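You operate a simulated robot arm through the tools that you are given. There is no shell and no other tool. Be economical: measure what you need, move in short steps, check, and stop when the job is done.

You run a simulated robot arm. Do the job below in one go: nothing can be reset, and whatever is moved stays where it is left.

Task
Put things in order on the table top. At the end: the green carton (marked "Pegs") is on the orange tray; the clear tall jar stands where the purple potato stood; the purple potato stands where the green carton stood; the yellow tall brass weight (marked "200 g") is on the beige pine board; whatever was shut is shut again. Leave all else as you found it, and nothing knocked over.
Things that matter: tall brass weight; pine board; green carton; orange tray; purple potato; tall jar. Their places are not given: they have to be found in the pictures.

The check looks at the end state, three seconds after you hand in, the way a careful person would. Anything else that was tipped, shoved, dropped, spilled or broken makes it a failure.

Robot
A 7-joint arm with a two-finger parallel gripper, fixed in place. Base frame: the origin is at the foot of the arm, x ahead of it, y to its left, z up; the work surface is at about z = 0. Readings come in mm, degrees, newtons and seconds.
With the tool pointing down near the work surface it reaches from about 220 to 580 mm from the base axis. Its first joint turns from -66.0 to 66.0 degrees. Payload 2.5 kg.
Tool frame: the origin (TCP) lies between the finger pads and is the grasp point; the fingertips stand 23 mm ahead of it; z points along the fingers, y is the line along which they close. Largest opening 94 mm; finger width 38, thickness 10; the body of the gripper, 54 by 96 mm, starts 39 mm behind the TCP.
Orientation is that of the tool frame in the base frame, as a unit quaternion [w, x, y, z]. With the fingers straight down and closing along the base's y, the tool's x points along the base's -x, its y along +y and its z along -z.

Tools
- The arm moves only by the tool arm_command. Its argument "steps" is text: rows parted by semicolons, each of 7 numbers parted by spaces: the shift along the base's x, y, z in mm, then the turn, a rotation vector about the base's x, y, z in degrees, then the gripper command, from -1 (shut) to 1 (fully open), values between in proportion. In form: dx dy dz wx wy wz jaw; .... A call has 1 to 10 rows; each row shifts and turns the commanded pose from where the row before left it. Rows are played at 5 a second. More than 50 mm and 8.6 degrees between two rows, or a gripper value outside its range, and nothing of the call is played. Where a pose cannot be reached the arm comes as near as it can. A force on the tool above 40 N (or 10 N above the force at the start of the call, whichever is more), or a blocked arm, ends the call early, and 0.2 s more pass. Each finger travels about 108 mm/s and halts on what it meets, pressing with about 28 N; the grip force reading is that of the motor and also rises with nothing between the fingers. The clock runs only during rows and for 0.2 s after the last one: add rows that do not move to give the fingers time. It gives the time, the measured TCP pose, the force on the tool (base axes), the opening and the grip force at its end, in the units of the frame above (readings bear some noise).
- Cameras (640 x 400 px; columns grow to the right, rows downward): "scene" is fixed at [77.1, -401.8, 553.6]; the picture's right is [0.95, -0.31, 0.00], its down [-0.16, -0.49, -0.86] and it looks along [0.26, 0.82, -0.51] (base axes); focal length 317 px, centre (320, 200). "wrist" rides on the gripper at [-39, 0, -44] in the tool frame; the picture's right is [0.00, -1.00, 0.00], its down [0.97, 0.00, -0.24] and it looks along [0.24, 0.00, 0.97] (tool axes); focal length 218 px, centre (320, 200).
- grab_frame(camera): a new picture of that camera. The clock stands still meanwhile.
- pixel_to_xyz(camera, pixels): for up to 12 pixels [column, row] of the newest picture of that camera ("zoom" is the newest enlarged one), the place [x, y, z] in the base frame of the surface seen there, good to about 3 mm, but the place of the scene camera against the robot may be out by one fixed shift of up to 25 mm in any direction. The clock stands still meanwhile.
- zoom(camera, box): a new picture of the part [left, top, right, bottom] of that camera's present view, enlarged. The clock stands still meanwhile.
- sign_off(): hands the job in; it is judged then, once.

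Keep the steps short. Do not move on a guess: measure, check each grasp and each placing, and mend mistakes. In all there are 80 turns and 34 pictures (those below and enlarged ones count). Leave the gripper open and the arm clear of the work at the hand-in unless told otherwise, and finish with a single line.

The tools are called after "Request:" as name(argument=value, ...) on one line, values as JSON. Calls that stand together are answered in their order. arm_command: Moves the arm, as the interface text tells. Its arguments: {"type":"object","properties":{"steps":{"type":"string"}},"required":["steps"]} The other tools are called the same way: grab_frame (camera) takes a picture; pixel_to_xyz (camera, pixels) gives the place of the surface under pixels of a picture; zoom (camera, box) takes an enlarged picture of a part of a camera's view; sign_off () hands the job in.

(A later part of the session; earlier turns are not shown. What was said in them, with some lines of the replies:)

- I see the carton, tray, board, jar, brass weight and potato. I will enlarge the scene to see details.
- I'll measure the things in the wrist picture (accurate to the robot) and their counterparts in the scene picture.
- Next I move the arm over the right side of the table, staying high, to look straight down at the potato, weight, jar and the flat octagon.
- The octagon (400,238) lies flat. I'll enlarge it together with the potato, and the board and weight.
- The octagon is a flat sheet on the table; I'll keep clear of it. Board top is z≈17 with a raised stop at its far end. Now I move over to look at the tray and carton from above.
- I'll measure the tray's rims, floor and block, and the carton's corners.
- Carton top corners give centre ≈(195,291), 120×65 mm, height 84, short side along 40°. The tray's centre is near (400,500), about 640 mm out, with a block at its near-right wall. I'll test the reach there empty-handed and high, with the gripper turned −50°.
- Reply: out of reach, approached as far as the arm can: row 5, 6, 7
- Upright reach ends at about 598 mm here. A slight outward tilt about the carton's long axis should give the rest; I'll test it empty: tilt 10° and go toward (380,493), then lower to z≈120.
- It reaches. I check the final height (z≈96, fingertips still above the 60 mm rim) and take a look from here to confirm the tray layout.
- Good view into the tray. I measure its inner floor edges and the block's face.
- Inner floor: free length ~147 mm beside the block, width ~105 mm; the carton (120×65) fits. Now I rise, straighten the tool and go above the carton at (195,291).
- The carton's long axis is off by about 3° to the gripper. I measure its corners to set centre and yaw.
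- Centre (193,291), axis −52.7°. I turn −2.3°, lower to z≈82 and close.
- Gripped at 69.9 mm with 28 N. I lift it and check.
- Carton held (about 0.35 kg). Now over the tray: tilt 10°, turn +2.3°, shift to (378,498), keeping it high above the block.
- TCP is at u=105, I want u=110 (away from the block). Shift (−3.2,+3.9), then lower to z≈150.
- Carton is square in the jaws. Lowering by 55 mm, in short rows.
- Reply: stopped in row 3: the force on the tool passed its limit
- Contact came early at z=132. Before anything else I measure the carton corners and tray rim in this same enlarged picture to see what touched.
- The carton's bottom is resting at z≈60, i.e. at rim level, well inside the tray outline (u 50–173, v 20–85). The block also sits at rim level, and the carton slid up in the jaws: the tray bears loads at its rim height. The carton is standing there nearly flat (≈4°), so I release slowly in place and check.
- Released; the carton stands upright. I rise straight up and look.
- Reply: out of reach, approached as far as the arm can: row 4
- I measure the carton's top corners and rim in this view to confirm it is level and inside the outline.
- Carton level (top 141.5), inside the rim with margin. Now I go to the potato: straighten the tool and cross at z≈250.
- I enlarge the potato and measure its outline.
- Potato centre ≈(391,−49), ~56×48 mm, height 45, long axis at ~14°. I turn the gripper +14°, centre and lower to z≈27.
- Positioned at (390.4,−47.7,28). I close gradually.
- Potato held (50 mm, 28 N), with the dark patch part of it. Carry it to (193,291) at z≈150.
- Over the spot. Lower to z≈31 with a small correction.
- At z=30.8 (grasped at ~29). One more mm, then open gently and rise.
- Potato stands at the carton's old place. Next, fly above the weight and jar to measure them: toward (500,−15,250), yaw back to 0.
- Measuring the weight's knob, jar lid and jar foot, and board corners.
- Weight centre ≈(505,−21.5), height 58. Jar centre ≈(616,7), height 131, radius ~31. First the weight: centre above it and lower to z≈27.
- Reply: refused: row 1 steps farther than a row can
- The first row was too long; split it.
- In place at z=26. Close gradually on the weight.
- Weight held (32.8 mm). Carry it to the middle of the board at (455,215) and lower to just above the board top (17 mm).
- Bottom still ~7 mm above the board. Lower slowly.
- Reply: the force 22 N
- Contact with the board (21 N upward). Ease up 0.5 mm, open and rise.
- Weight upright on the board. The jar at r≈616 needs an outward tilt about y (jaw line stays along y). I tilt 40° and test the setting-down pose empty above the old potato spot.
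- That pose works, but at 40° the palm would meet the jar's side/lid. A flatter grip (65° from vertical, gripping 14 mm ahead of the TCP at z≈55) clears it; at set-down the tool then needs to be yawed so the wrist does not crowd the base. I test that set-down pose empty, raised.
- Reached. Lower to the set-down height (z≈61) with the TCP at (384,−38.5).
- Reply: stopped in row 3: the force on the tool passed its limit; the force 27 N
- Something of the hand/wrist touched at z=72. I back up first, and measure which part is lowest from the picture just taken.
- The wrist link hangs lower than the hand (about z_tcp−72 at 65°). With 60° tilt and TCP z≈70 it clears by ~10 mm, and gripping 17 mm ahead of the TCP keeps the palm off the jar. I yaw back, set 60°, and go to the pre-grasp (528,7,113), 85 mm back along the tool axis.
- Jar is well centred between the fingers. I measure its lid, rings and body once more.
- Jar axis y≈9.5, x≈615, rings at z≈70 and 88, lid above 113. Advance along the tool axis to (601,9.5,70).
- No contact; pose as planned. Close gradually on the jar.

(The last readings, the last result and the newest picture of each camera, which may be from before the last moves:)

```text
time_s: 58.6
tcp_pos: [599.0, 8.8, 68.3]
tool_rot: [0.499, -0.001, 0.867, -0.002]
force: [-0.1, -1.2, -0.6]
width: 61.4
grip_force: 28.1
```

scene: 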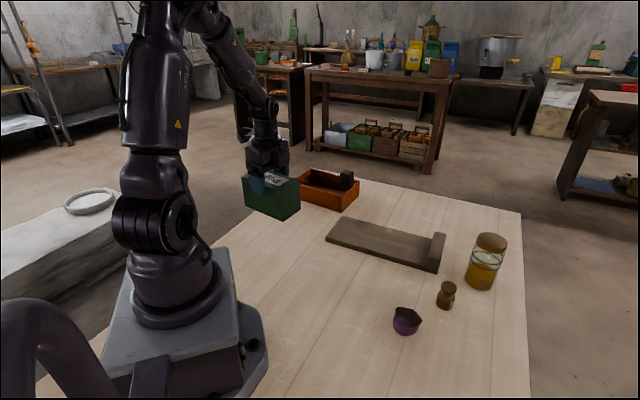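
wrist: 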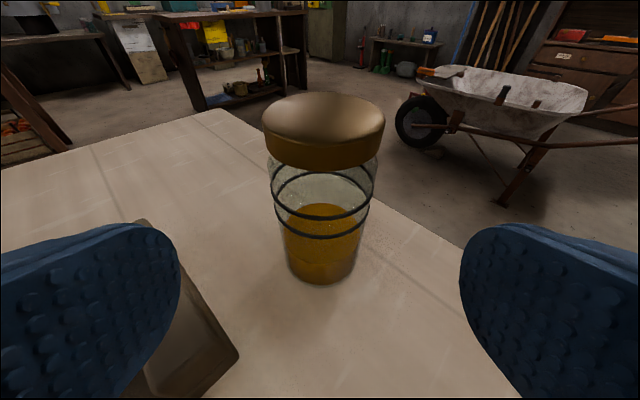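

Gripped at 61.4 mm. Lift 15 mm and look from the scene camera.

Request:
arm_command(steps="0 0 5 0 0 0 -1;0 0 10 0 0 0 -1;0 0 15 0 0 0 -1;0 0 0 0 0 0 -1;0 0 0 0 0 0 -1")

Request:
zoom(camera="scene", box=[370, 170, 550, 310])

```text
time_s: 59.8
tcp_pos: [600.7, 8.5, 98.0]
tool_rot: [0.5, -0.002, 0.866, -0.001]
force: [-0.3, -1.0, -3.2]
width: 60.9
grip_force: 27.7
```

```text
2.86 times, centred on (460, 240) of scene
```

zoom: 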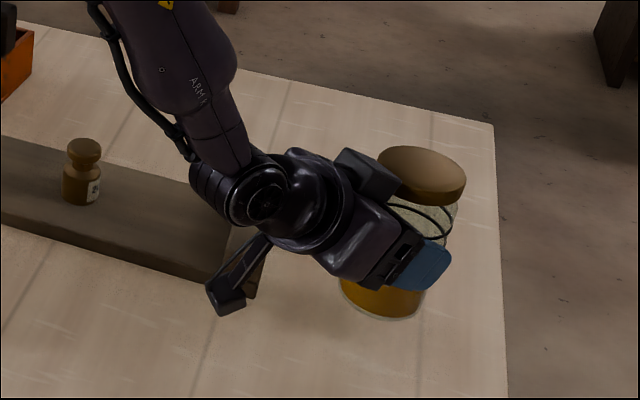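

Jar is held upright, lid on. Lift further and move back toward the spot, smoothly.

Request:
arm_command(steps="0 0 25 0 0 0 -1;-10 -1 25 0 0 0 -1;-20 -2 5 0 0 0 -1;-20 -2 0 0 0 0 -1;-20 -2 0 0 0 0 -1;-20 -2 0 0 0 0 -1;-20 -2 0 0 0 0 -1;-20 -2 0 0 0 0 -1;-10 -2 0 0 0 0 -1;0 0 0 0 0 0 -1")

Request:
arm_command(steps="-8 -4 0 0 0 -7 -1;-10 -4 0 0 0 -7 -1;-10 -4 0 0 0 -7 -1;-10 -4 0 0 0 -7 -1;-10 -4 0 0 0 -7 -1;-10 -4 0 0 0 -7 -1;-10 -4 0 0 0 -7 -1;-9 -2 0 0 0 -7 -1;0 0 0 0 0 0 -1;0 0 0 0 0 0 -1")

```text
time_s: 62.0
tcp_pos: [460.7, -4.9, 152.5]
tool_rot: [0.5, -0.002, 0.866, -0.001]
force: [0.4, -0.1, -2.5]
width: 60.9
grip_force: 28.5
```

```text
time_s: 64.2
tcp_pos: [382.8, -35.2, 153.8]
tool_rot: [0.441, 0.406, 0.765, -0.237]
force: [0.1, -0.3, -2.7]
width: 61.5
grip_force: 28.0
```

Pose good; the jar axis should be at (391.5,−48). Lower to just above the table.

Request:
arm_command(steps="0 -0.8 -20 0 0 0 -1;0 0 -20 0 0 0 -1;0 0 -18 0 0 0 -1;0 0 -12 0 0 0 -1;0 0 -6 0 0 0 -1;0 0 -3 0 0 0 -1;0 0 0 0 0 0 -1")

```text
time_s: 65.8
tcp_pos: [383.3, -35.9, 73.2]
tool_rot: [0.44, 0.405, 0.767, -0.235]
force: [4.1, -1.0, 6.4]
width: 61.1
grip_force: 28.4
```

A light contact shows (6 N up). I look to see whether it is the jar's foot.

Request:
zoom(camera="scene", box=[310, 200, 510, 360])

```text
2.50 times, centred on (410, 280) of scene
```

zoom: 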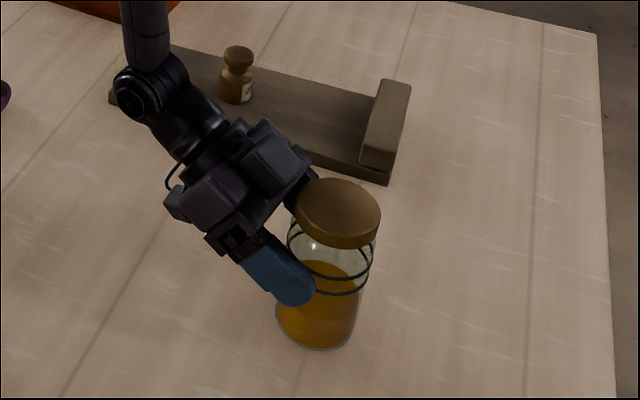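

I measure the jar's foot, the table beside it, and the lid for height and uprightness.

Request:
pixel_to_xyz(camera="zoom", pixels=[[318, 345], [318, 356], [345, 338], [300, 340], [338, 205], [365, 225], [340, 190], [340, 242], [310, 215], [370, 205], [178, 215], [175, 200]])

```text
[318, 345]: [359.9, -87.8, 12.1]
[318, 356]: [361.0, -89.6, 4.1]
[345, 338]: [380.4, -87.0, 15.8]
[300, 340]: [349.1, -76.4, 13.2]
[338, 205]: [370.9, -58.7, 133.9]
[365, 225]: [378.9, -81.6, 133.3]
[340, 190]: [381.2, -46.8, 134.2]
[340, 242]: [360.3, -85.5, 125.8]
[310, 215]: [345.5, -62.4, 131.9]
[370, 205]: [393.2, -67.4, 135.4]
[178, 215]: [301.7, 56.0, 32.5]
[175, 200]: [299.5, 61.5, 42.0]
```

Lid top reads the same height as when the jar stood before (≈134 in scene frame), so the foot is on the table. Open slowly, hold still.

Request:
arm_command(steps="0 0 -0.5 0 0 0 -1;0 0 0 0 0 0 0.32;0 0 0 0 0 0 0.36;0 0 0 0 0 0 0.42;0 0 0 0 0 0 0.5;0 0 0 0 0 0 0.65;0 0 0 0 0 0 0.85;0 0 0 0 0 0 1;0 0 0 0 0 0 1")

```text
time_s: 67.8
tcp_pos: [383.2, -36.4, 74.0]
tool_rot: [0.441, 0.405, 0.765, -0.235]
force: [-0.1, 0.1, -0.9]
width: 94.3
grip_force: 0.0
```

Open and force-free. Retreat backward along the tool axis, then up.

Request:
arm_command(steps="-4.8 7.2 5 0 0 0 1;-9.7 14.4 10 0 0 0 1;-9.7 14.4 10 0 0 0 1;-9.7 14.4 10 0 0 0 1;-9.7 14.4 12 0 0 0 1;-9.7 14.4 20 0 0 0 1;0 0 40 0 0 0 1;0 0 45 0 0 0 1;0 0 45 0 0 0 1;0 0 0 0 0 0 1")

Request:
grab_frame(camera="scene")

```text
time_s: 70.0
tcp_pos: [328.5, 39.9, 270.7]
tool_rot: [0.44, 0.405, 0.766, -0.236]
force: [0.2, -0.4, 0.7]
width: 94.1
grip_force: 0.0
```

```text
1 pictures are left
```

scene: 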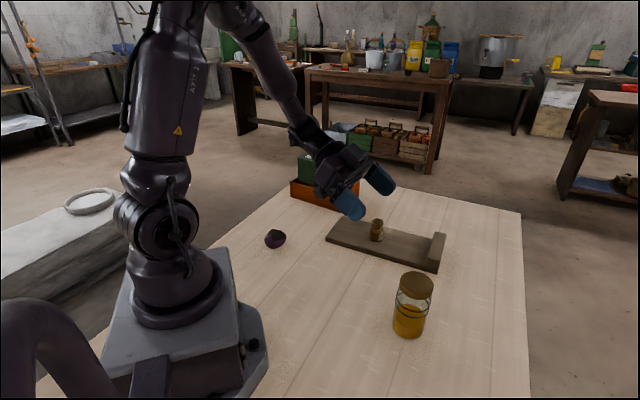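

All appear standing. I verify positions of the jar lid, potato, weight, carton and block in this picture.

Request:
pixel_to_xyz(camera="scene", pixels=[[416, 284], [401, 284], [432, 284], [416, 298], [408, 334], [275, 232], [275, 240], [268, 236], [376, 223], [377, 238], [437, 250], [305, 160]])

Request:
zoom(camera="scene", box=[230, 140, 450, 350])

```text
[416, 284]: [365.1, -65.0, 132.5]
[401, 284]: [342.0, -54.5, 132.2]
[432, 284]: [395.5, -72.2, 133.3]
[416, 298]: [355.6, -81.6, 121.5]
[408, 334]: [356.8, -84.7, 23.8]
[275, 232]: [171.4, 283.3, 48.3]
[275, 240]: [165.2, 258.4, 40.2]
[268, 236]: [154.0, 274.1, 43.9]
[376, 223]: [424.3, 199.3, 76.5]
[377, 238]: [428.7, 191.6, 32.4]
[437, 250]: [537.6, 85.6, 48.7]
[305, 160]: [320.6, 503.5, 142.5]
```

```text
1.90 times, centred on (340, 245) of scene
```

zoom: 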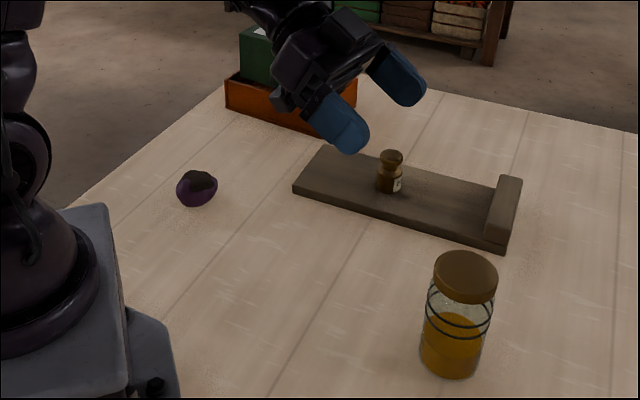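

Everything reads in place: jar upright at the old potato spot, potato at the carton's old spot, weight upright on the board, carton level on the tray, and the board and block unmoved. The gripper is open and the arm is clear, so I hand in.

Request:
sign_off()

```text
The job is handed in.
```

Handed in with all four items placed, measured and standing: the carton rests at the tray's rim height rather than on its floor, the jar is where the potato stood with its lid on, the potato is where the carton stood, and the weight is on the board.
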